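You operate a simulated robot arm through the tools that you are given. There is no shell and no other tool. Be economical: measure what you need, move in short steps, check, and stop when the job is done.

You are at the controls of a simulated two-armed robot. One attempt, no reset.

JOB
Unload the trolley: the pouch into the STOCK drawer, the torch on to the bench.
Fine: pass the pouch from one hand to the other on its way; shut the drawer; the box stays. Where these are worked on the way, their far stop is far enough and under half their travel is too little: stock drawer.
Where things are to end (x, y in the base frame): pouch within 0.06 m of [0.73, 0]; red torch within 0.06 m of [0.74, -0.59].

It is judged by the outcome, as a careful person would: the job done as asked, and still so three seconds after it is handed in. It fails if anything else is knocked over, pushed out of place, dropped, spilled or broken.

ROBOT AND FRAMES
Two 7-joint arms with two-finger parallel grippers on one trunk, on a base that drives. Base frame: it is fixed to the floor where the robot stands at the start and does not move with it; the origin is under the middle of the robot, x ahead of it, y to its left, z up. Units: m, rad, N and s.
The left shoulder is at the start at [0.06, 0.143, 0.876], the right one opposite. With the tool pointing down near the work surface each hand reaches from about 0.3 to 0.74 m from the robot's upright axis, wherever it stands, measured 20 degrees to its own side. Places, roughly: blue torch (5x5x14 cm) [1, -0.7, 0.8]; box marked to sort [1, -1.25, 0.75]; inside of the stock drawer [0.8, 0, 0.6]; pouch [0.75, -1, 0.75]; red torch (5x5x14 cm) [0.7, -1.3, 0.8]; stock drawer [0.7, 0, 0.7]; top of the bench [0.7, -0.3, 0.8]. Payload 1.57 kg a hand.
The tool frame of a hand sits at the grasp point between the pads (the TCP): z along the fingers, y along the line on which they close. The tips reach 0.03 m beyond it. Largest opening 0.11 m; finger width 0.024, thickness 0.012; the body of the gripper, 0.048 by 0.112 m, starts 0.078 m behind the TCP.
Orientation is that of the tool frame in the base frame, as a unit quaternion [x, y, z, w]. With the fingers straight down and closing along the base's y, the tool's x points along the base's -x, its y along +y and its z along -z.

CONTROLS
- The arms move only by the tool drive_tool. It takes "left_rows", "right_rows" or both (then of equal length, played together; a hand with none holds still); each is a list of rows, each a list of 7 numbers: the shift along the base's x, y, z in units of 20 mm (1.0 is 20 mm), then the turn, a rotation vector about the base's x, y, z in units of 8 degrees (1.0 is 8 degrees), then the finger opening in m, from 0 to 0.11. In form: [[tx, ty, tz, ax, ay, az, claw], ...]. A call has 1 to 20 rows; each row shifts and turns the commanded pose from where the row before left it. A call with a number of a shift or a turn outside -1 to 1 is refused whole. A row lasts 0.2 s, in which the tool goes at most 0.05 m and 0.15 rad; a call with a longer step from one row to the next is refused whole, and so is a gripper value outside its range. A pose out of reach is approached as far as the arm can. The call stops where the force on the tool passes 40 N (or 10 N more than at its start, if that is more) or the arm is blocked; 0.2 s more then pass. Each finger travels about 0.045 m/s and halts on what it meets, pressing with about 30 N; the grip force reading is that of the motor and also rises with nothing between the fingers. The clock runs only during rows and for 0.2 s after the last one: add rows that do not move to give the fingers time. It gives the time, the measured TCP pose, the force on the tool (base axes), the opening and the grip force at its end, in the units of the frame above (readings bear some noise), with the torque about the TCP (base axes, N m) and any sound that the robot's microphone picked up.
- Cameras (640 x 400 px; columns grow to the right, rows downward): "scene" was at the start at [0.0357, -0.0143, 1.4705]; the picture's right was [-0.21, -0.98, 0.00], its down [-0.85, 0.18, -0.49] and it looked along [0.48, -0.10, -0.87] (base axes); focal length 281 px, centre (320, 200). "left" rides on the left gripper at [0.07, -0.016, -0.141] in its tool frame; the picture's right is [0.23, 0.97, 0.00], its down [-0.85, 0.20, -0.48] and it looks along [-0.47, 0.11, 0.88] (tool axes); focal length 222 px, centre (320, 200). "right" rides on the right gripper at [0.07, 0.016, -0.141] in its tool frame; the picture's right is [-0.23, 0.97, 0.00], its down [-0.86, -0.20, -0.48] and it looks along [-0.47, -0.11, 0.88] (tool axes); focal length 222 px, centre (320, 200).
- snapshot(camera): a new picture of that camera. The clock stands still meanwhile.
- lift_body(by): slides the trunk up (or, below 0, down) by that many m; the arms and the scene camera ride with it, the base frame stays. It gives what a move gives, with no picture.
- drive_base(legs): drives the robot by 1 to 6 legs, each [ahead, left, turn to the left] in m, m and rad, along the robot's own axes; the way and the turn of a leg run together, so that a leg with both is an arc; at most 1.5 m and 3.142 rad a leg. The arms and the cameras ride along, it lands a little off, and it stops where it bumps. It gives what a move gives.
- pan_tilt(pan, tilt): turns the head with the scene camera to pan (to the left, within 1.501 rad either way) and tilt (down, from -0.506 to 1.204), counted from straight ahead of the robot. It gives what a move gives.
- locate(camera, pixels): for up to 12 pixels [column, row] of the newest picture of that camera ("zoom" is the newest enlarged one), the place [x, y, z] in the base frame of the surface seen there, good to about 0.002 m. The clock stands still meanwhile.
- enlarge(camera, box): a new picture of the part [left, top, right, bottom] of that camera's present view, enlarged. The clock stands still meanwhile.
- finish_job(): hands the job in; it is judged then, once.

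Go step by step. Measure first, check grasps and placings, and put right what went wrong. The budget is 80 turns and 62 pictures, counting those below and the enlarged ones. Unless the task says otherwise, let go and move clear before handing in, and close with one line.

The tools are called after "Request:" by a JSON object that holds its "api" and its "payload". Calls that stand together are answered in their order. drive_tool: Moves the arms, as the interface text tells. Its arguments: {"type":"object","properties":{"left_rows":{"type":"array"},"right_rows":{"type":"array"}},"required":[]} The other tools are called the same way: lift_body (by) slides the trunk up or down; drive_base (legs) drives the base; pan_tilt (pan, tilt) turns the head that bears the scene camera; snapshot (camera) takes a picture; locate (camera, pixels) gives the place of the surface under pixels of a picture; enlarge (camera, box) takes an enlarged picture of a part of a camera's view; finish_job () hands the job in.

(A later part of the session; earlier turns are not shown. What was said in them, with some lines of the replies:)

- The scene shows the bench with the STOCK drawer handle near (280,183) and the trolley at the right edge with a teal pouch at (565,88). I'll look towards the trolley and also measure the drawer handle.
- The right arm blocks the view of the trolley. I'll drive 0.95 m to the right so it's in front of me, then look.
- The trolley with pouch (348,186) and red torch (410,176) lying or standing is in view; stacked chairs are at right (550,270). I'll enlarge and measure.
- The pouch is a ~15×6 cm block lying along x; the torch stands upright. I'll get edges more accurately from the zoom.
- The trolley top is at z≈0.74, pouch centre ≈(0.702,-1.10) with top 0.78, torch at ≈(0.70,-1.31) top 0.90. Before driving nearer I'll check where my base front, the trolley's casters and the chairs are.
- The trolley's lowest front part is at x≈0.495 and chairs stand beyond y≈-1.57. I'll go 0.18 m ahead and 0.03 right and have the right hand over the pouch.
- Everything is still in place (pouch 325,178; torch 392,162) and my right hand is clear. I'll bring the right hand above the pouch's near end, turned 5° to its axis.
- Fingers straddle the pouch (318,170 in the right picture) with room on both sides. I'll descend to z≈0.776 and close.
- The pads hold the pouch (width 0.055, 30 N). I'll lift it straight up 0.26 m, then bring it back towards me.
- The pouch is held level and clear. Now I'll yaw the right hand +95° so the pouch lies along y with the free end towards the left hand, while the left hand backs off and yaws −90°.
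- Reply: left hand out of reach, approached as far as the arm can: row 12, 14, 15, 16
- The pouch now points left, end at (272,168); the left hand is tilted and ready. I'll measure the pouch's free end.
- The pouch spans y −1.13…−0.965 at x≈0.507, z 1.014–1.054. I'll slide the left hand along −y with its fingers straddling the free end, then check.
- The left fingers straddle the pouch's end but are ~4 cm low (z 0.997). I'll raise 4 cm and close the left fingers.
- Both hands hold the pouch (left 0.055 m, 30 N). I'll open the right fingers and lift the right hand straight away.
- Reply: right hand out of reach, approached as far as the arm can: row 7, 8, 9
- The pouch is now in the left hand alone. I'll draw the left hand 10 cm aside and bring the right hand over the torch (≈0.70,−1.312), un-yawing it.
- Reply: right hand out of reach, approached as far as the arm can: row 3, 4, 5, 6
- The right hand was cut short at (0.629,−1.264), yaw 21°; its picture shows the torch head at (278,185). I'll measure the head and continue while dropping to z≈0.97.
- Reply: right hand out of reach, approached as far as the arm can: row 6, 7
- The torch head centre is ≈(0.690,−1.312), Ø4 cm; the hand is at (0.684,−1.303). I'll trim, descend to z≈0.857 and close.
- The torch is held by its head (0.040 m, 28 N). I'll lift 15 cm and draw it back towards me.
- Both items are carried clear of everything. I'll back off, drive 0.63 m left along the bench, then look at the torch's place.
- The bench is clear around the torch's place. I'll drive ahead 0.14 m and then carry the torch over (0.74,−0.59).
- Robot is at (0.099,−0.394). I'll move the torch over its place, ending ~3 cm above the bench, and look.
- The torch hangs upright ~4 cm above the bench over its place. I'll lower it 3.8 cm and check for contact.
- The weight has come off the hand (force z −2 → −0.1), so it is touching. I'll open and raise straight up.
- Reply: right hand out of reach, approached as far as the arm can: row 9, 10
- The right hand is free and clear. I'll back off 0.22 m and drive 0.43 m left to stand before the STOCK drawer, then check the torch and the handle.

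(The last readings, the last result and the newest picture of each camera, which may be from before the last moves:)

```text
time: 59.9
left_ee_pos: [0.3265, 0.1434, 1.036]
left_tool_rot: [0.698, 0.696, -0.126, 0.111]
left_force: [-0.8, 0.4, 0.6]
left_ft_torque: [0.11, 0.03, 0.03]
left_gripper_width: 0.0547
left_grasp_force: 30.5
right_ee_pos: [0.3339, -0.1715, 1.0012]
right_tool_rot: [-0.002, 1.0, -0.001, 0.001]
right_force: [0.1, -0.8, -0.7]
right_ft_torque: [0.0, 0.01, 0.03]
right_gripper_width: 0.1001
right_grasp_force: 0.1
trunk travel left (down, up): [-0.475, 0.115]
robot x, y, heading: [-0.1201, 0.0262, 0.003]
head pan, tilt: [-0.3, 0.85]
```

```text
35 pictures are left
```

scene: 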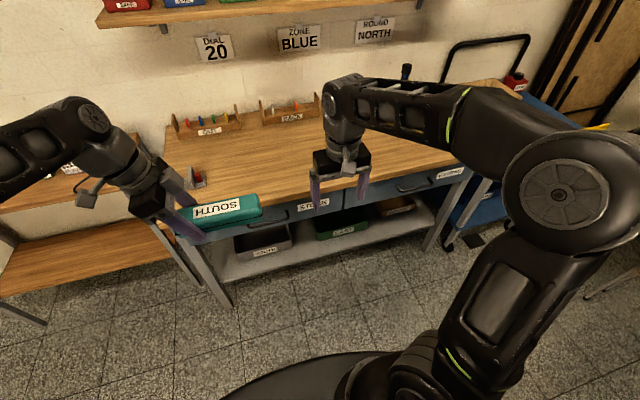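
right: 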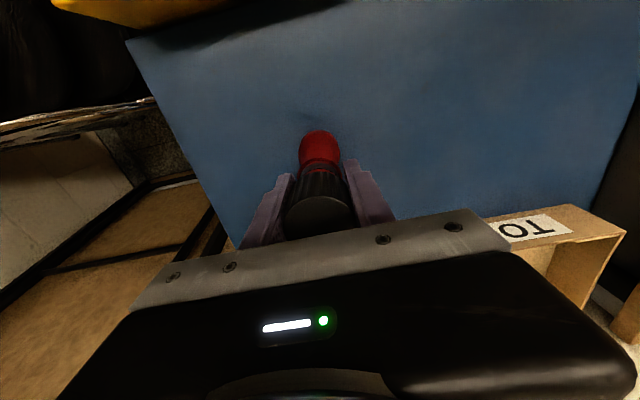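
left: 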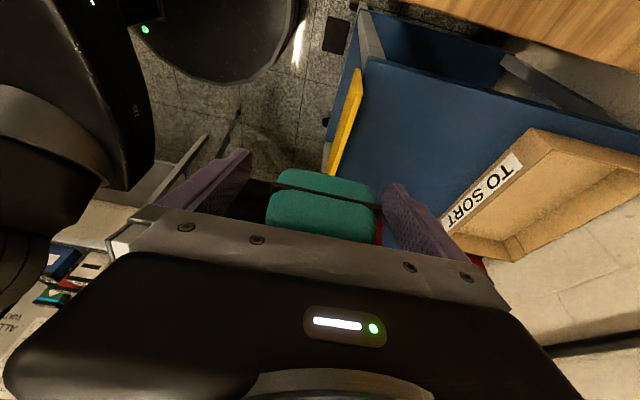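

The right arm hides the torch for now; I'll check it later. I'll lower the trunk 0.12 m and turn the right hand to point forward with its fingers closing vertically.

Request:
{"api": "lift_body", "payload": {"by": -0.12}}

Request:
{"api": "drive_tool", "payload": {"right_rows": [[0, 0, 0, -0.577, -0.577, 0.577, 0.1], [0, 0, 0, -0.577, -0.577, 0.577, 0.1], [0, 0, 0, -0.577, -0.577, 0.577, 0.1], [0, 0, 0, -0.577, -0.577, 0.577, 0.1], [0, 0, 0, -0.577, -0.577, 0.577, 0.1], [0, 0, 0, -0.577, -0.577, 0.577, 0.1], [0, 0, 0, -0.577, -0.577, 0.577, 0.1], [0, 0, 0, -0.577, -0.577, 0.577, 0.1], [0, 0, 0, -0.577, -0.577, 0.577, 0.08], [0, 0, 0, -0.577, -0.577, 0.577, 0.06], [0, 0, 0, -0.577, -0.577, 0.577, 0.06], [0, 0, 0, -0.577, -0.577, 0.577, 0.06], [0, 0, 0, -0.577, -0.577, 0.577, 0.06], [0, 0, 0, -0.577, -0.577, 0.577, 0.06], [0, 0, 0, -0.577, -0.577, 0.577, 0.06], [0, 0, 0, 0, 0, 0, 0.06]]}}

Request:
{"api": "snapshot", "payload": {"camera": "scene"}}

```text
time: 61.4
left_ee_pos: [0.3262, 0.144, 0.918]
left_tool_rot: [0.698, 0.696, -0.126, 0.112]
left_force: [-1.0, -0.2, -0.2]
left_ft_torque: [0.13, 0.0, 0.03]
left_gripper_width: 0.0545
left_grasp_force: 30.1
right_ee_pos: [0.3333, -0.17, 0.8798]
right_tool_rot: [-0.002, 1.0, -0.001, 0.002]
right_force: [0.6, 0.6, -0.1]
right_ft_torque: [0.02, 0.02, 0.0]
right_gripper_width: 0.0999
right_grasp_force: 0.1
trunk travel left (down, up): [-0.355, 0.235]
robot x, y, heading: [-0.1205, 0.0289, 0.005]
head pan, tilt: [-0.3, 0.85]
```

```text
time: 64.8
left_ee_pos: [0.3265, 0.1446, 0.9164]
left_tool_rot: [0.698, 0.696, -0.126, 0.111]
left_force: [0.4, -0.5, -0.6]
left_ft_torque: [0.1, -0.01, 0.01]
left_gripper_width: 0.0544
left_grasp_force: 30.2
right_ee_pos: [0.4321, -0.1336, 0.9129]
right_tool_rot: [-0.49, 0.53, -0.491, 0.489]
right_force: [0.2, 0.1, 0.0]
right_ft_torque: [0.02, 0.02, 0.01]
right_gripper_width: 0.0599
right_grasp_force: 0.0
right hand out of reach, approached as far as the arm can: row 9, 10, 11, 12, 13, 14, 15
trunk travel left (down, up): [-0.355, 0.235]
robot x, y, heading: [-0.124, 0.0263, 0.004]
head pan, tilt: [-0.3, 0.85]
```

```text
34 pictures are left
```

scene: 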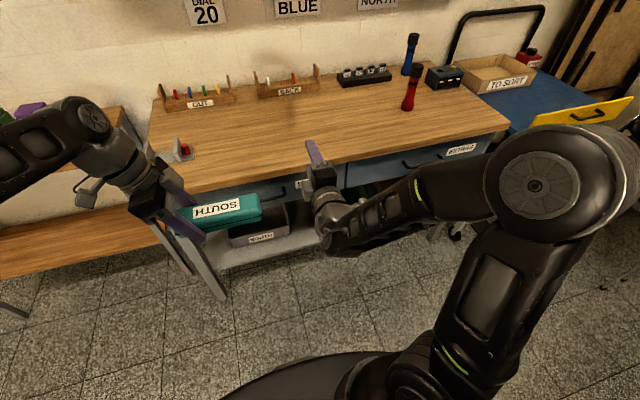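

The torch stands at its place (410,90). The right hand points forward at (0.432,−0.134,0.913); I'll lower it to handle height 0.708 and shift it to y≈−0.03.

Request:
{"api": "drive_tool", "payload": {"right_rows": [[-0.2, 0, -1, 0, 0, 0, 0.07], [-0.2, 0, -1, 0, 0, 0, 0.07], [-0.2, 0, -1, 0, 0, 0, 0.07], [0, 0, -1, 0, 0, 0, 0.07], [0, 0, -1, 0, 0, 0, 0.07], [0, 0, -1, 0, 0, 0, 0.07], [0, 0.2, -1, 0, 0, 0, 0.07], [0, 0.7, -1, 0, 0, 0, 0.07], [0, 0.9, -1, 0, 0, 0, 0.07], [0, 0.9, -1, 0, 0, 0, 0.07], [0, 0.9, -0.25, 0, 0, 0, 0.07], [0, 0.9, 0, 0, 0, 0, 0.07], [0, 0.7, 0, 0, 0, 0, 0.07], [0, 0, 0, 0, 0, 0, 0.07]]}}

Request:
{"api": "pan_tilt", "payload": {"pan": -0.1, "tilt": 1.0}}

Request:
{"api": "snapshot", "payload": {"camera": "scene"}}

Request:
{"api": "snapshot", "payload": {"camera": "right"}}

```text
time: 67.8
left_ee_pos: [0.3264, 0.1429, 0.916]
left_tool_rot: [0.698, 0.696, -0.125, 0.111]
left_force: [-0.8, 0.0, -0.5]
left_ft_torque: [0.11, -0.01, 0.02]
left_gripper_width: 0.0546
left_grasp_force: 29.7
right_ee_pos: [0.4302, -0.0273, 0.7593]
right_tool_rot: [-0.491, 0.529, -0.491, 0.488]
right_force: [0.6, -0.8, -0.1]
right_ft_torque: [0.0, 0.04, 0.01]
right_gripper_width: 0.0702
right_grasp_force: 0.0
right hand out of reach, approached as far as the arm can: row 1, 2, 3, 4
trunk travel left (down, up): [-0.355, 0.235]
robot x, y, heading: [-0.119, 0.0228, 0.001]
head pan, tilt: [-0.3, 0.85]
```

```text
time: 68.6
left_ee_pos: [0.3265, 0.1434, 0.916]
left_tool_rot: [0.697, 0.697, -0.126, 0.112]
left_force: [-0.4, -0.5, -0.2]
left_ft_torque: [0.08, 0.03, -0.02]
left_gripper_width: 0.0547
left_grasp_force: 30.0
right_ee_pos: [0.4308, -0.0283, 0.7589]
right_tool_rot: [-0.491, 0.528, -0.491, 0.489]
right_force: [-0.4, 0.7, -0.6]
right_ft_torque: [0.01, 0.0, -0.02]
right_gripper_width: 0.0699
right_grasp_force: 0.0
trunk travel left (down, up): [-0.355, 0.235]
robot x, y, heading: [-0.1187, 0.0239, 0.007]
head pan, tilt: [-0.099, 1.0]
```

```text
33 pictures are left
```

scene: 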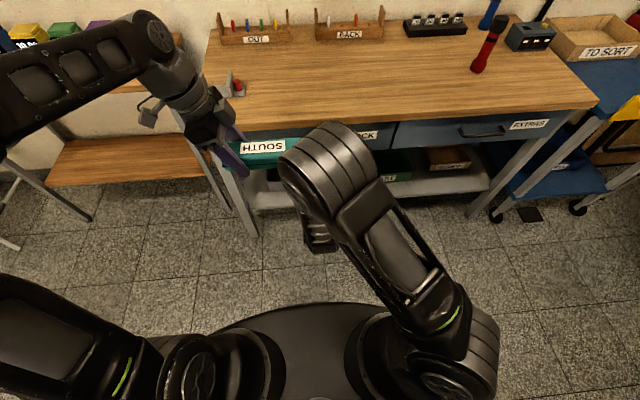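

```text
32 pictures are left
```

right: 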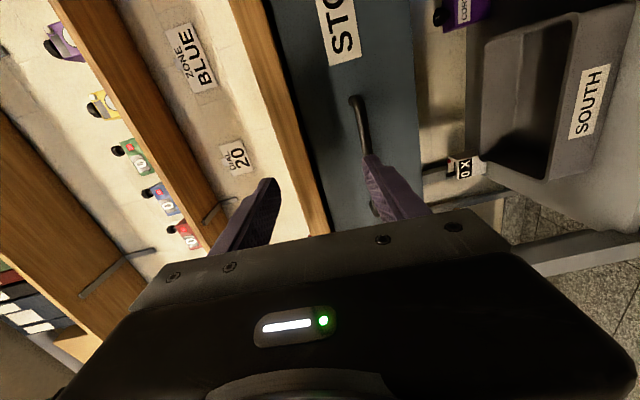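

The handle bar shows in the right picture at (360,120), between the fingers' planes but lower than the hand. I'll measure it and the gap between right elbow and pouch.

Request:
{"api": "locate", "payload": {"camera": "right", "pixels": [[352, 98], [357, 115], [362, 140], [373, 205], [300, 100], [340, 60], [320, 220], [410, 100]]}}

Request:
{"api": "locate", "payload": {"camera": "scene", "pixels": [[288, 160], [300, 145], [325, 130], [283, 152], [265, 160], [310, 210], [350, 180]]}}

```text
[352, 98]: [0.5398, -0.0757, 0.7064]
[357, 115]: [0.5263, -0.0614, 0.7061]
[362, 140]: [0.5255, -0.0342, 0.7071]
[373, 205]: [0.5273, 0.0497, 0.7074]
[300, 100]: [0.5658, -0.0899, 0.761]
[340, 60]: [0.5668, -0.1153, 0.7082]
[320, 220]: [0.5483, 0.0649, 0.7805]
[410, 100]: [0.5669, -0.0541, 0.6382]
```

```text
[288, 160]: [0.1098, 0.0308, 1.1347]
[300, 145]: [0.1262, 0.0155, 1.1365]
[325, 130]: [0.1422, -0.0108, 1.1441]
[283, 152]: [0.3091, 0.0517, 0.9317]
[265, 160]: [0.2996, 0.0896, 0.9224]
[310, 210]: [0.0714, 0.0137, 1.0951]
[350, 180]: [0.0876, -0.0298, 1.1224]
```

The bar is at x≈0.53, z≈0.7065, y −0.07…0.06. I'll lower the hand to 0.707 first.

Request:
{"api": "drive_tool", "payload": {"right_rows": [[0, 0, -0.7, 0, 0, 0, 0.07], [0, 0, -0.7, 0, 0, 0, 0.07], [0, 0, -0.7, 0, 0, 0, 0.07], [0, 0, -0.5, 0, 0, 0, 0.07], [0, 0, 0, 0, 0, 0, 0.07]]}}

```text
time: 69.8
left_ee_pos: [0.3265, 0.1434, 0.9173]
left_tool_rot: [0.698, 0.697, -0.125, 0.111]
left_force: [-1.5, 0.6, -0.3]
left_ft_torque: [0.12, -0.02, 0.0]
left_gripper_width: 0.0547
left_grasp_force: 29.6
right_ee_pos: [0.4313, -0.0277, 0.7057]
right_tool_rot: [-0.491, 0.53, -0.491, 0.488]
right_force: [0.0, 0.1, 0.9]
right_ft_torque: [0.01, -0.01, 0.01]
right_gripper_width: 0.07
right_grasp_force: 0.1
trunk travel left (down, up): [-0.355, 0.235]
robot x, y, heading: [-0.12, 0.0233, 0.001]
head pan, tilt: [-0.099, 1.0]
```

Hand is level with the bar. I'll advance 9.5 cm so the bar lies between the pads, and close.

Request:
{"api": "drive_tool", "payload": {"right_rows": [[0.8, 0, 0.03, 0, 0, 0, 0.07], [0.8, 0, 0, 0, 0, 0, 0.07], [0.8, 0, 0, 0, 0, 0, 0.07], [0.8, 0, 0, 0, 0, 0, 0.07], [0.8, 0, 0, 0, 0, 0, 0.07], [0.7, 0, 0, 0, 0, 0, 0.07], [0, 0, 0, 0, 0, 0, 0.05], [0, 0, 0, 0, 0, 0, 0.03], [0, 0, 0, 0, 0, 0, 0.01], [0, 0, 0, 0, 0, 0, 0], [0, 0, 0, 0, 0, 0, 0], [0, 0, 0, 0, 0, 0, 0]]}}

Request:
{"api": "snapshot", "payload": {"camera": "right"}}

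```text
time: 72.4
left_ee_pos: [0.3272, 0.1442, 0.9158]
left_tool_rot: [0.698, 0.696, -0.127, 0.111]
left_force: [-0.1, 0.0, 0.4]
left_ft_torque: [0.13, 0.01, -0.02]
left_gripper_width: 0.0548
left_grasp_force: 30.2
right_ee_pos: [0.5254, -0.0276, 0.7025]
right_tool_rot: [-0.493, 0.532, -0.489, 0.485]
right_force: [-2.2, 2.3, -21.6]
right_ft_torque: [-0.73, 0.13, 0.16]
right_gripper_width: 0.0125
right_grasp_force: 29.5
trunk travel left (down, up): [-0.355, 0.235]
robot x, y, heading: [-0.1206, 0.0244, -0.002]
head pan, tilt: [-0.099, 1.0]
```

```text
31 pictures are left
```

right: 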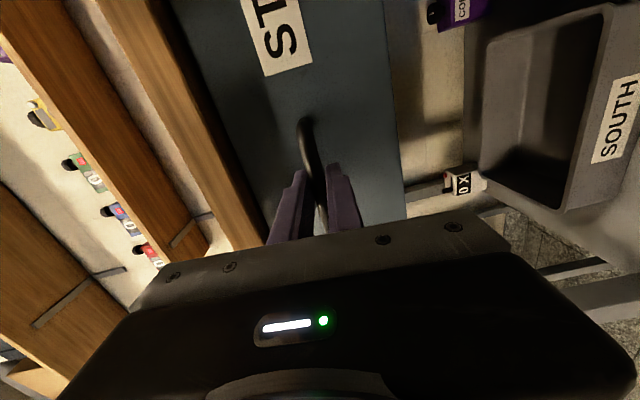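

The bar is gripped (0.0125 m). I'll ease the vertical strain and pull the drawer with the arm ~0.17 m, gently.

Request:
{"api": "drive_tool", "payload": {"right_rows": [[0, 0, -0.2, 0, 0, 0, 0], [-0.3, 0, 0, 0, 0, 0, 0], [-0.5, 0, 0, 0, 0, 0, 0], [-0.5, 0, 0, 0, 0, 0, 0], [-0.5, 0, 0, 0, 0, 0, 0], [-0.5, 0, 0, 0, 0, 0, 0], [-0.5, 0, 0, 0, 0, 0, 0], [-0.5, 0, 0, 0, 0, 0, 0], [-0.5, 0, 0, 0, 0, 0, 0], [-0.5, 0, 0, 0, 0, 0, 0], [-0.5, 0, 0, 0, 0, 0, 0], [-0.5, 0, 0, 0, 0, 0, 0], [-0.5, 0, 0, 0, 0, 0, 0], [-0.5, 0, 0, 0, 0, 0, 0], [-0.5, 0, 0, 0, 0, 0, 0], [-0.5, 0, 0, 0, 0, 0, 0], [-0.5, 0, 0, 0, 0, 0, 0], [-0.5, 0, 0, 0, 0, 0, 0], [-0.2, 0, 0, 0, 0, 0, 0]]}}

Request:
{"api": "snapshot", "payload": {"camera": "scene"}}

```text
time: 76.4
left_ee_pos: [0.3273, 0.1442, 0.9174]
left_tool_rot: [0.697, 0.697, -0.126, 0.112]
left_force: [0.3, -0.2, -0.3]
left_ft_torque: [0.09, 0.0, -0.02]
left_gripper_width: 0.055
left_grasp_force: 30.2
right_ee_pos: [0.3534, -0.0275, 0.7037]
right_tool_rot: [-0.489, 0.53, -0.491, 0.489]
right_force: [0.0, -6.3, 9.2]
right_ft_torque: [-0.76, -0.09, -0.43]
right_gripper_width: 0.0125
right_grasp_force: 29.1
trunk travel left (down, up): [-0.355, 0.235]
robot x, y, heading: [-0.1201, 0.0257, 0.005]
head pan, tilt: [-0.099, 1.0]
```

```text
30 pictures are left
```

scene: 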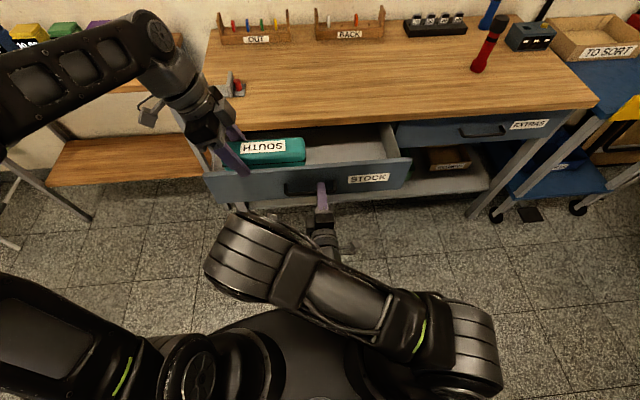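

The drawer came out 0.17 m and the hand still holds the bar. I'll back the base 0.12 m to open it to ~0.29 m.

Request:
{"api": "drive_base", "payload": {"legs": [[-0.12, 0, 0]]}}

Request:
{"api": "snapshot", "payload": {"camera": "scene"}}

```text
time: 77.6
left_ee_pos: [0.2058, 0.144, 0.918]
left_tool_rot: [0.697, 0.697, -0.125, 0.113]
left_force: [-1.3, -0.9, -1.1]
left_ft_torque: [0.1, 0.02, -0.02]
left_gripper_width: 0.0547
left_grasp_force: 29.7
right_ee_pos: [0.2346, -0.0274, 0.7041]
right_tool_rot: [-0.491, 0.528, -0.49, 0.489]
right_force: [0.3, -13.0, 14.4]
right_ft_torque: [-0.7, -0.09, -0.2]
right_gripper_width: 0.0125
right_grasp_force: 30.0
trunk travel left (down, up): [-0.355, 0.235]
robot x, y, heading: [-0.2417, 0.0253, 0.004]
head pan, tilt: [-0.099, 1.0]
```

```text
29 pictures are left
```

scene: 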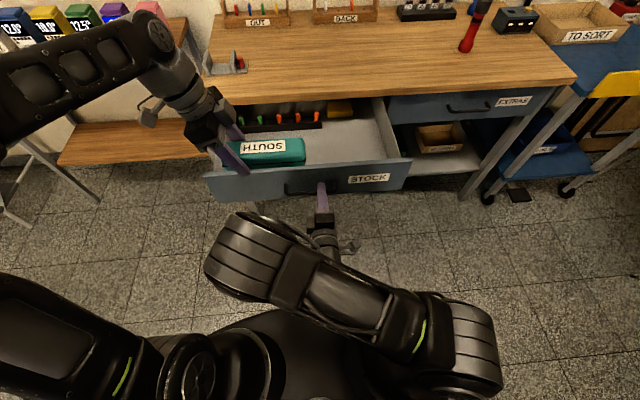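

The drawer is open 0.29 m; inside are a rack (280,122) and a yellow piece (340,110) at the back. I'll measure the inside.

Request:
{"api": "enlarge", "payload": {"camera": "scene", "box": [190, 70, 430, 220]}}

Request:
{"api": "locate", "payload": {"camera": "scene", "pixels": [[280, 128], [250, 132], [318, 124], [285, 117], [342, 116], [330, 140], [350, 150], [395, 165], [220, 175], [385, 110], [235, 110], [330, 165]]}}

```text
2.67 times, centred on (310, 145) of scene
```

zoom: 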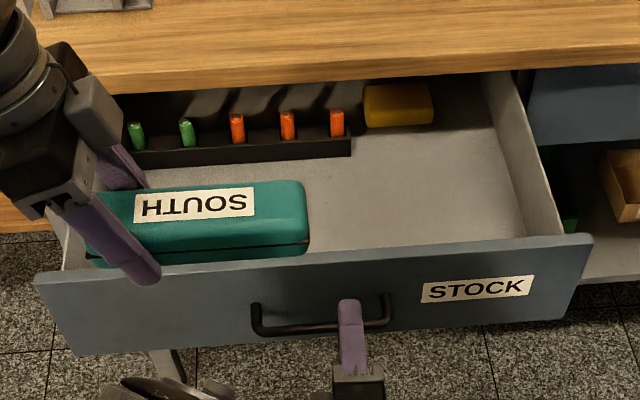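

```text
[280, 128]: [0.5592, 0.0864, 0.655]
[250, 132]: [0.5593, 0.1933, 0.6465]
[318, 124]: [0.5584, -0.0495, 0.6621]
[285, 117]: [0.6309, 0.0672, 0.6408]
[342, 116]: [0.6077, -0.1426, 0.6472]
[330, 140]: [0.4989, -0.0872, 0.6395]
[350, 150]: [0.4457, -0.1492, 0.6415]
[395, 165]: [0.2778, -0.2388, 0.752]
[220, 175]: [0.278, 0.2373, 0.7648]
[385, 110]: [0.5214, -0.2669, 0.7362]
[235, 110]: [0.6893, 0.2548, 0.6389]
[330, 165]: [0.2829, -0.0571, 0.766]
```

The drawer floor is z≈0.64, the rack begins at x 0.56; my pouch target in the opened drawer is (0.439, 0). I'll bring the left hand over it (TCP 0.439, 0.052), still above the drawer front.

Request:
{"api": "drive_tool", "payload": {"left_rows": [[0.9, -0.354, 0, 0, 0, 0, 0.02], [0.9, -0.354, 0, 0, 0, 0, 0.02], [0.9, -0.354, 0, 0, 0, 0, 0.02], [0.9, -0.354, 0, 0, 0, 0, 0.02], [0.9, -0.354, -0.2, 0, 0, 0, 0.02], [0.9, -0.354, -0.3, 0, 0, 0, 0.02], [0.9, -0.354, -0.3, 0, 0, 0, 0.02], [0.9, -0.354, -0.3, 0, 0, 0, 0.02], [0.9, -0.354, -0.4, 0, 0, 0, 0.02], [0.9, -0.354, -0.4, 0, 0, 0, 0.02], [0.9, -0.354, -0.5, 0, 0, 0, 0.02], [0.9, -0.354, -0.5, 0, 0, 0, 0.02], [0.85, -0.354, 0, 0, 0, 0, 0.02], [0, 0, 0, 0, 0, 0, 0.02]]}}

Request:
{"api": "enlarge", "payload": {"camera": "scene", "box": [150, 20, 430, 220]}}

Request:
{"api": "snapshot", "payload": {"camera": "left"}}

```text
time: 80.6
left_ee_pos: [0.3776, 0.0779, 0.8828]
left_tool_rot: [0.697, 0.697, -0.126, 0.113]
left_force: [0.1, -1.0, -0.1]
left_ft_torque: [0.09, -0.04, 0.0]
left_gripper_width: 0.0546
left_grasp_force: 29.9
left hand out of reach, approached as far as the arm can: row 10, 11, 12, 13
right_ee_pos: [0.2343, -0.028, 0.7031]
right_tool_rot: [-0.49, 0.528, -0.491, 0.489]
right_force: [0.3, -5.3, 12.2]
right_ft_torque: [-0.75, -0.08, -0.03]
right_gripper_width: 0.0124
right_grasp_force: 29.9
trunk travel left (down, up): [-0.355, 0.235]
robot x, y, heading: [-0.2366, 0.0268, 0.003]
head pan, tilt: [-0.099, 1.0]
```

```text
2.00 times, centred on (290, 120) of scene
```

zoom: 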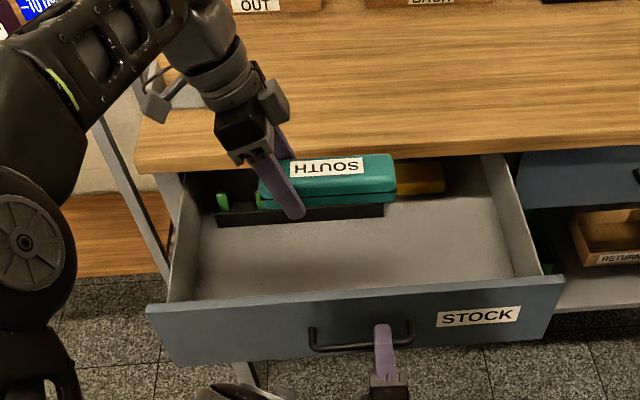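

```text
26 pictures are left
```

left: 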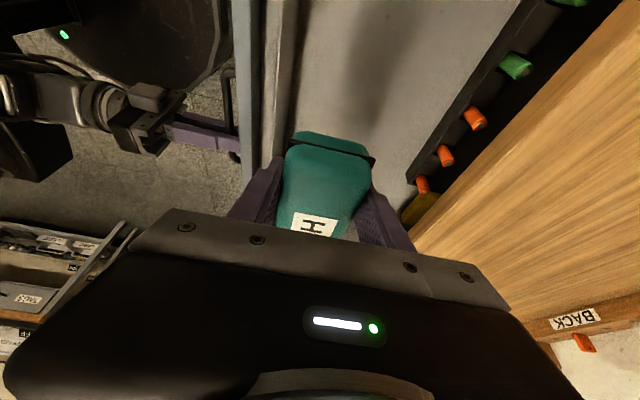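

The arm stopped short at (0.378,0.078,0.883). Lower down it should reach further; I'll drop 9 cm and then go forward.

Request:
{"api": "drive_tool", "payload": {"left_rows": [[0, 0, -0.9, 0, 0, 0, 0.02], [0, 0, -0.9, 0, 0, 0, 0.02], [0, 0, -0.9, 0, 0, 0, 0.02], [0, 0, -0.9, 0, 0, 0, 0.02], [0.3, 0, -0.9, 0, 0, 0, 0.02], [0.8, -0.3, 0, 0, 0, 0, 0.02], [0.8, -0.4, 0, 0, 0, 0, 0.02], [0.8, -0.4, 0, 0, 0, 0, 0.02], [0.3, -0.2, 0, 0, 0, 0, 0.02], [0, 0, 0, 0, 0, 0, 0.02]]}}

Request:
{"api": "enlarge", "payload": {"camera": "scene", "box": [150, 20, 430, 220]}}

```text
time: 82.8
left_ee_pos: [0.4303, 0.0553, 0.7923]
left_tool_rot: [0.697, 0.697, -0.125, 0.112]
left_force: [-0.6, 0.3, -0.4]
left_ft_torque: [0.11, 0.03, 0.03]
left_gripper_width: 0.0546
left_grasp_force: 30.2
left hand out of reach, approached as far as the arm can: row 9
right_ee_pos: [0.2352, -0.0274, 0.704]
right_tool_rot: [-0.491, 0.529, -0.491, 0.488]
right_force: [0.1, -6.1, 14.7]
right_ft_torque: [-0.74, -0.15, -0.03]
right_gripper_width: 0.0124
right_grasp_force: 29.2
trunk travel left (down, up): [-0.355, 0.235]
robot x, y, heading: [-0.2387, 0.0235, 0.005]
head pan, tilt: [-0.099, 1.0]
```

```text
2.00 times, centred on (290, 120) of scene
```

zoom: 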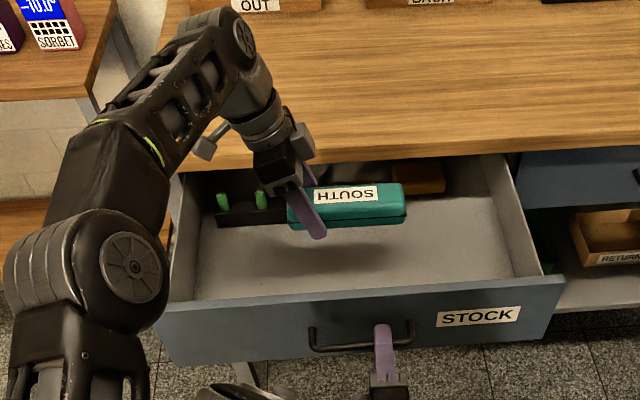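

The pouch hangs over its place at (0.430,0.055). Before lowering, I'll check clearance between the left wrist/forearm and the bench edge.

Request:
{"api": "locate", "payload": {"camera": "zoom", "pixels": [[245, 35], [262, 70], [270, 110], [300, 140], [208, 148], [212, 110], [340, 195], [372, 220], [290, 170], [215, 30]]}}

Request:
{"api": "snapshot", "payload": {"camera": "left"}}

```text
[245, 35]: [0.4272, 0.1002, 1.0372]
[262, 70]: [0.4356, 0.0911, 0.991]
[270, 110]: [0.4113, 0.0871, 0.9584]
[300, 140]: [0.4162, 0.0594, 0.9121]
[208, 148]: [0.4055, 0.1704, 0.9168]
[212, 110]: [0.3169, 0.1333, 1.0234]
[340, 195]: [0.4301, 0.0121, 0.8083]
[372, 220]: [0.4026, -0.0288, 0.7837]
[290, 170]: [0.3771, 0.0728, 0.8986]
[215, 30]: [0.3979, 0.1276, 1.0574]
```

```text
24 pictures are left
```

left: 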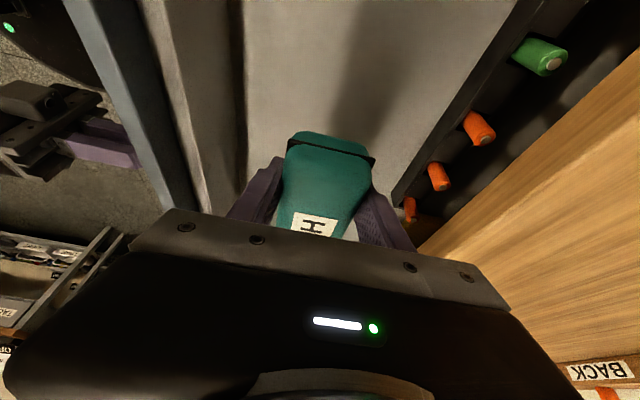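

Wrist and forearm stay ≥7 cm before the bench edge. I'll lower the pouch 11.3 cm into the drawer.

Request:
{"api": "drive_tool", "payload": {"left_rows": [[0, 0, -0.8, 0, 0, 0, 0.02], [0, 0, -0.8, 0, 0, 0, 0.02], [0.2, 0, -0.8, 0, 0, 0, 0.02], [0.2, 0, -0.8, 0, 0, 0, 0.02], [0, 0, -0.8, 0, 0, 0, 0.02], [0, 0, -0.7, 0, 0, 0, 0.02], [0, 0, -0.5, 0, 0, 0, 0.02], [0, 0, -0.3, 0, 0, 0, 0.02], [0, 0, -0.15, 0, 0, 0, 0.02], [0, 0, 0, 0, 0, 0, 0.02]]}}

Request:
{"api": "enlarge", "payload": {"camera": "scene", "box": [150, 20, 430, 220]}}

```text
time: 85.0
left_ee_pos: [0.4391, 0.0553, 0.6802]
left_tool_rot: [0.697, 0.697, -0.125, 0.113]
left_force: [0.3, -0.6, 0.5]
left_ft_torque: [0.14, -0.01, 0.01]
left_gripper_width: 0.0545
left_grasp_force: 30.3
right_ee_pos: [0.235, -0.0274, 0.7034]
right_tool_rot: [-0.49, 0.528, -0.492, 0.489]
right_force: [0.5, -6.3, 14.6]
right_ft_torque: [-0.77, -0.12, -0.01]
right_gripper_width: 0.0124
right_grasp_force: 29.7
trunk travel left (down, up): [-0.355, 0.235]
robot x, y, heading: [-0.2384, 0.0226, 0.011]
head pan, tilt: [-0.099, 1.0]
```

```text
2.00 times, centred on (290, 120) of scene
```

zoom: 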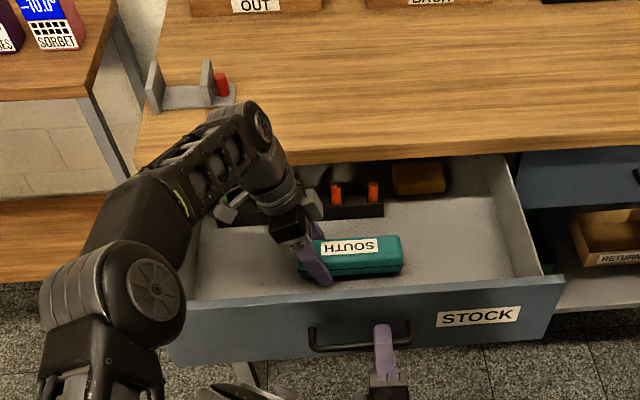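

Tips are ~8 mm above the floor. I'll ease down in 1–2 mm steps and watch for contact.

Request:
{"api": "drive_tool", "payload": {"left_rows": [[0, 0, -0.1, 0, 0, 0, 0.02], [0, 0, -0.1, 0, 0, 0, 0.02], [0, 0, -0.1, 0, 0, 0, 0.02], [0, 0, -0.05, 0, 0, 0, 0.02], [0, 0, 0, 0, 0, 0, 0.02]]}}

```text
time: 86.2
left_ee_pos: [0.4385, 0.0558, 0.6742]
left_tool_rot: [0.697, 0.697, -0.125, 0.113]
left_force: [-5.7, 2.0, 12.8]
left_ft_torque: [0.16, -0.3, -0.04]
left_gripper_width: 0.0551
left_grasp_force: 30.2
right_ee_pos: [0.2341, -0.0265, 0.7038]
right_tool_rot: [-0.49, 0.528, -0.492, 0.489]
right_force: [6.1, -5.5, 8.9]
right_ft_torque: [-0.75, -0.04, -0.07]
right_gripper_width: 0.0125
right_grasp_force: 28.9
trunk travel left (down, up): [-0.355, 0.235]
robot x, y, heading: [-0.2407, 0.0242, 0.008]
head pan, tilt: [-0.099, 1.0]
```

Contact with the drawer floor (12.8 N). I'll ease up a touch, open the left fingers, and rise straight out.

Request:
{"api": "drive_tool", "payload": {"left_rows": [[0, 0, 0.08, 0, 0, 0, 0.02], [0, 0, 0, 0, 0, 0, 0.055], [0, 0, 0, 0, 0, 0, 0.065], [0, 0, 0, 0, 0, 0, 0.08], [0, 0, 0, 0, 0, 0, 0.09], [0, 0, 0, 0, 0, 0, 0.09], [0, 0.1, 0.3, 0, 0, 0, 0.09], [0, 0.2, 0.6, 0, 0, 0, 0.09], [0, 0.3, 0.9, 0, 0, 0, 0.09], [0, 0.3, 1, 0, 0, 0, 0.09], [0, 0.3, 1, 0, 0, 0, 0.09], [0, 0.3, 1, 0, 0, 0, 0.09], [-0.3, 0.3, 1, 0, 0, 0, 0.09], [-0.6, 0, 1, 0, 0, 0, 0.09], [-1, 0, 1, 0, 0, 0, 0.09], [-1, 0, 1, 0, 0, 0, 0.09], [-1, 0, 1, 0, 0, 0, 0.09], [-1, 0, 0.5, 0, 0, 0, 0.09], [-1, 0, 0, 0, 0, 0, 0.09]]}}

Request:
{"api": "enlarge", "payload": {"camera": "scene", "box": [150, 20, 430, 220]}}

```text
time: 90.2
left_ee_pos: [0.3183, 0.0912, 0.8814]
left_tool_rot: [0.697, 0.697, -0.125, 0.112]
left_force: [0.3, 0.4, 0.3]
left_ft_torque: [-0.02, 0.02, 0.01]
left_gripper_width: 0.0901
left_grasp_force: 0.1
right_ee_pos: [0.2349, -0.0281, 0.7044]
right_tool_rot: [-0.491, 0.529, -0.491, 0.489]
right_force: [-0.3, -4.9, 12.9]
right_ft_torque: [-0.72, -0.05, -0.12]
right_gripper_width: 0.0125
right_grasp_force: 29.6
trunk travel left (down, up): [-0.355, 0.235]
robot x, y, heading: [-0.2409, 0.0254, 0.011]
head pan, tilt: [-0.099, 1.0]
```

```text
2.00 times, centred on (290, 120) of scene
```

zoom: 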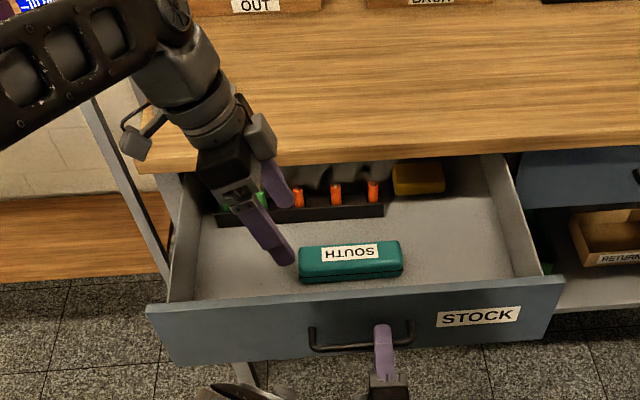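

The pouch lies flat in the drawer (350,260 in the zoom). I'll measure its place before shutting.

Request:
{"api": "locate", "payload": {"camera": "zoom", "pixels": [[302, 252], [398, 246], [350, 252], [350, 244], [350, 268], [362, 338], [316, 338], [360, 285], [220, 225], [420, 175]]}}

```text
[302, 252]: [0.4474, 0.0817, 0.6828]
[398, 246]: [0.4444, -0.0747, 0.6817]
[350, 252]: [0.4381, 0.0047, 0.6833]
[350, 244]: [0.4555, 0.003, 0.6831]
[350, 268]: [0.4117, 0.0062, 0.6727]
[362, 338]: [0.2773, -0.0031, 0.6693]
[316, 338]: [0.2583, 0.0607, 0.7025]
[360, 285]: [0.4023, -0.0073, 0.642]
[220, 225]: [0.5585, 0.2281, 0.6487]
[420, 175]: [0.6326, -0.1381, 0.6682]
```

The pouch centre is (0.438, 0.004), i.e. ≈(0.728, 0.004) when shut. I'll drive 0.12 m ahead with the hand on the bar, pushing the drawer in.

Request:
{"api": "drive_base", "payload": {"legs": [[0.06, 0, 0], [0.06, 0, 0]]}}

Request:
{"api": "snapshot", "payload": {"camera": "scene"}}

```text
time: 91.8
left_ee_pos: [0.4404, 0.0922, 0.8801]
left_tool_rot: [0.697, 0.697, -0.125, 0.112]
left_force: [0.2, -0.3, 0.5]
left_ft_torque: [0.01, -0.02, -0.04]
left_gripper_width: 0.09
left_grasp_force: 0.1
right_ee_pos: [0.3565, -0.0276, 0.7032]
right_tool_rot: [-0.491, 0.528, -0.492, 0.488]
right_force: [0.7, -7.4, 12.7]
right_ft_torque: [-0.75, -0.18, -0.19]
right_gripper_width: 0.0127
right_grasp_force: 29.4
trunk travel left (down, up): [-0.355, 0.235]
robot x, y, heading: [-0.118, 0.0243, 0.008]
head pan, tilt: [-0.099, 1.0]
```

```text
21 pictures are left
```

scene: 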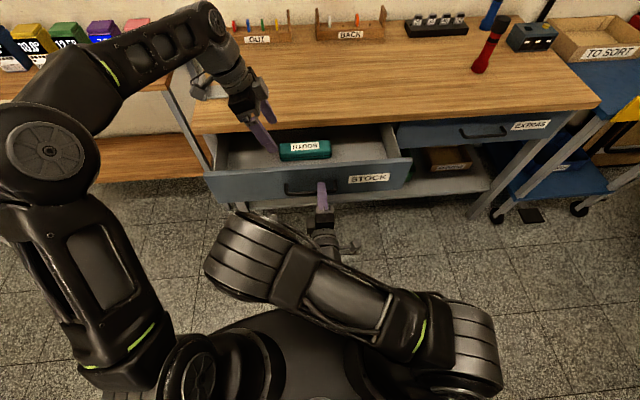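

The drawer is in by 0.12 m with the pouch unmoved. I'll push the remaining 0.17 m with the arm.

Request:
{"api": "drive_tool", "payload": {"right_rows": [[0.3, 0, 0, 0, 0, 0, 0], [0.5, 0, 0, 0, 0, 0, 0], [0.5, 0, 0, 0, 0, 0, 0], [0.5, 0, 0, 0, 0, 0, 0], [0.5, 0, 0, 0, 0, 0, 0], [0.5, 0, 0, 0, 0, 0, 0], [0.5, 0, 0, 0, 0, 0, 0], [0.5, 0, 0, 0, 0, 0, 0], [0.5, 0, 0, 0, 0, 0, 0], [0.5, 0, 0, 0, 0, 0, 0], [0.5, 0, 0, 0, 0, 0, 0], [0.5, 0, 0, 0, 0, 0, 0], [0.5, 0, 0, 0, 0, 0, 0], [0.5, 0, 0, 0, 0, 0, 0], [0.5, 0, 0, 0, 0, 0, 0], [0.5, 0, 0, 0, 0, 0, 0], [0.5, 0, 0, 0, 0, 0, 0], [0.3, 0, 0, 0, 0, 0, 0], [0.15, 0, 0, 0, 0, 0, 0], [0, 0, 0, 0, 0, 0, 0]]}}

```text
time: 96.0
left_ee_pos: [0.4385, 0.0931, 0.8817]
left_tool_rot: [0.696, 0.698, -0.124, 0.113]
left_force: [-0.6, -0.5, 0.7]
left_ft_torque: [0.0, -0.01, -0.02]
left_gripper_width: 0.09
left_grasp_force: 0.0
right_ee_pos: [0.5307, -0.0261, 0.7033]
right_tool_rot: [-0.49, 0.529, -0.492, 0.489]
right_force: [-25.1, -4.2, 5.6]
right_ft_torque: [-0.72, -0.03, -0.01]
right_gripper_width: 0.0124
right_grasp_force: 29.5
trunk travel left (down, up): [-0.355, 0.235]
robot x, y, heading: [-0.1183, 0.0261, 0.007]
head pan, tilt: [-0.099, 1.0]
```

The drawer meets its stop (25 N at x≈0.531, as when shut). I'll open the fingers and withdraw straight back.

Request:
{"api": "drive_tool", "payload": {"right_rows": [[0, 0, 0, 0, 0, 0, 0.03], [0, 0, 0.1, 0, 0, 0, 0.05], [0, 0, 0, 0, 0, 0, 0.07], [0, 0, 0, 0, 0, 0, 0.07], [-0.5, 0, 0, 0, 0, 0, 0.07], [-0.8, 0, 0, 0, 0, 0, 0.07], [-0.8, 0, 0, 0, 0, 0, 0.07], [-0.8, 0, 0, 0, 0, 0, 0.07], [-0.8, 0, 0, 0, 0, 0, 0.07], [-0.8, 0, 0, 0, 0, 0, 0.07], [-0.8, 0, 0, 0, 0, 0, 0.07]]}}

Request:
{"api": "snapshot", "payload": {"camera": "scene"}}

```text
time: 98.3
left_ee_pos: [0.4413, 0.0933, 0.8803]
left_tool_rot: [0.697, 0.697, -0.125, 0.111]
left_force: [-0.5, -0.1, 0.7]
left_ft_torque: [-0.03, 0.0, -0.03]
left_gripper_width: 0.0903
left_grasp_force: 0.1
right_ee_pos: [0.4254, -0.0259, 0.7036]
right_tool_rot: [-0.491, 0.528, -0.492, 0.488]
right_force: [-1.0, -1.0, -0.2]
right_ft_torque: [-0.01, -0.03, -0.02]
right_gripper_width: 0.07
right_grasp_force: 0.1
trunk travel left (down, up): [-0.355, 0.235]
robot x, y, heading: [-0.1184, 0.0225, 0.006]
head pan, tilt: [-0.099, 1.0]
```

```text
20 pictures are left
```

scene: 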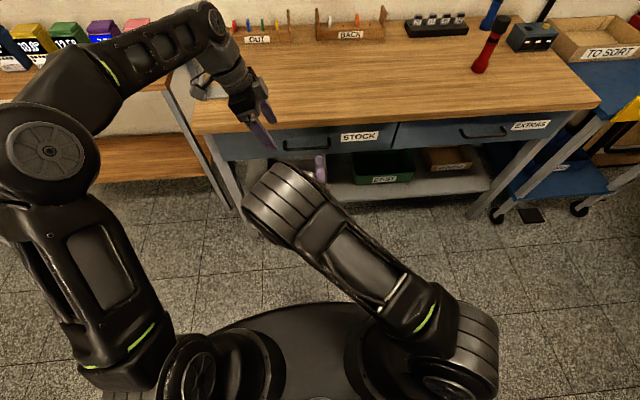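

The drawer is shut and the torch stands on the bench (485,55). I'll back the robot away and take a final look, measuring the torch and drawer front.

Request:
{"api": "drive_base", "payload": {"legs": [[-0.25, 0, 0]]}}

Request:
{"api": "pan_tilt", "payload": {"pan": -0.5, "tilt": 0.75}}

Request:
{"api": "snapshot", "payload": {"camera": "scene"}}

```text
time: 100.2
left_ee_pos: [0.1964, 0.091, 0.8802]
left_tool_rot: [0.697, 0.697, -0.125, 0.111]
left_force: [0.2, -0.1, 0.3]
left_ft_torque: [-0.01, 0.05, -0.01]
left_gripper_width: 0.0902
left_grasp_force: 0.0
right_ee_pos: [0.1816, -0.0273, 0.7036]
right_tool_rot: [-0.49, 0.528, -0.492, 0.489]
right_force: [-0.7, 0.0, -0.6]
right_ft_torque: [0.02, -0.03, 0.01]
right_gripper_width: 0.0699
right_grasp_force: 0.1
trunk travel left (down, up): [-0.355, 0.235]
robot x, y, heading: [-0.3649, 0.0242, 0.006]
head pan, tilt: [-0.099, 1.0]
```

```text
time: 101.0
left_ee_pos: [0.195, 0.091, 0.8809]
left_tool_rot: [0.697, 0.698, -0.125, 0.112]
left_force: [-0.3, -0.3, 0.3]
left_ft_torque: [0.0, -0.03, -0.01]
left_gripper_width: 0.09
left_grasp_force: 0.0
right_ee_pos: [0.1816, -0.0269, 0.703]
right_tool_rot: [-0.49, 0.529, -0.491, 0.489]
right_force: [0.6, 0.8, 0.1]
right_ft_torque: [0.02, 0.01, -0.02]
right_gripper_width: 0.07
right_grasp_force: 0.0
trunk travel left (down, up): [-0.355, 0.235]
robot x, y, heading: [-0.362, 0.024, 0.005]
head pan, tilt: [-0.499, 0.75]
```

```text
19 pictures are left
```

scene: 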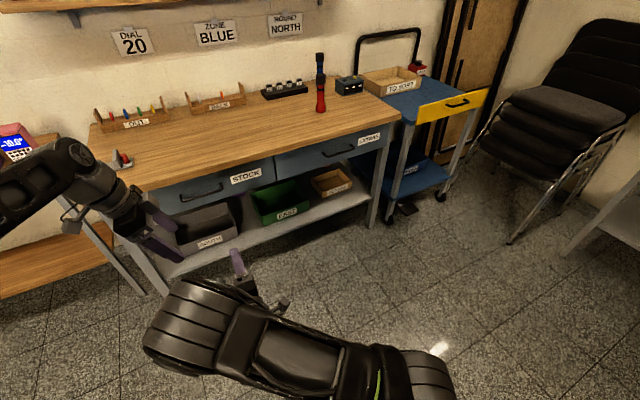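

Request:
{"api": "locate", "payload": {"camera": "scene", "pixels": [[320, 92], [320, 106], [320, 83], [200, 196], [247, 176], [378, 137], [176, 192], [295, 170]]}}

Request:
{"api": "enlarge", "payload": {"camera": "scene", "box": [260, 30, 480, 170]}}

```text
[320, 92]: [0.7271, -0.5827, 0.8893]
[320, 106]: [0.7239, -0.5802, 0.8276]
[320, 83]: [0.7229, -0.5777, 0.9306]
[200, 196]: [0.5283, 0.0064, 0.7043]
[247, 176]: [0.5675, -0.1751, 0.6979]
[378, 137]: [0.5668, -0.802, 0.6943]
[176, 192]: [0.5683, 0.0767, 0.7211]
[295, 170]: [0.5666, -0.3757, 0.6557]
```

```text
2.86 times, centred on (370, 100) of scene
```

zoom: 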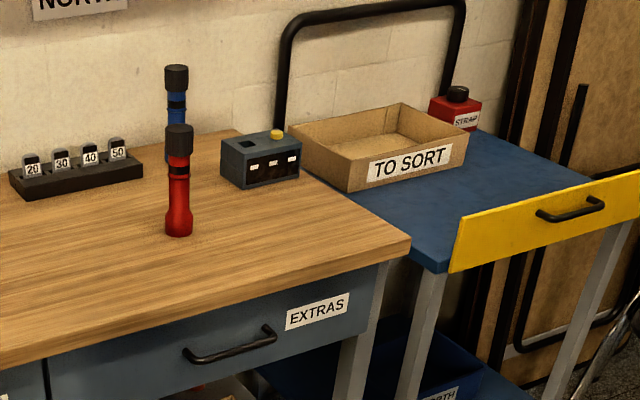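

The drawer front is flush again: the STOCK face is at x 0.5675 and the handle is back at 0.528. The red torch stands upright near (0.74, −0.59), and the box and everything else are where they were. I'm handing it in.

Request:
{"api": "finish_job", "payload": {}}

```text
The job is handed in.
```

The trolley is unloaded: the pouch was passed from the right hand to the left and is in the shut STOCK drawer at about (0.73, 0.00), the red torch stands on the bench at about (0.74, −0.59), and the box stayed where it was.
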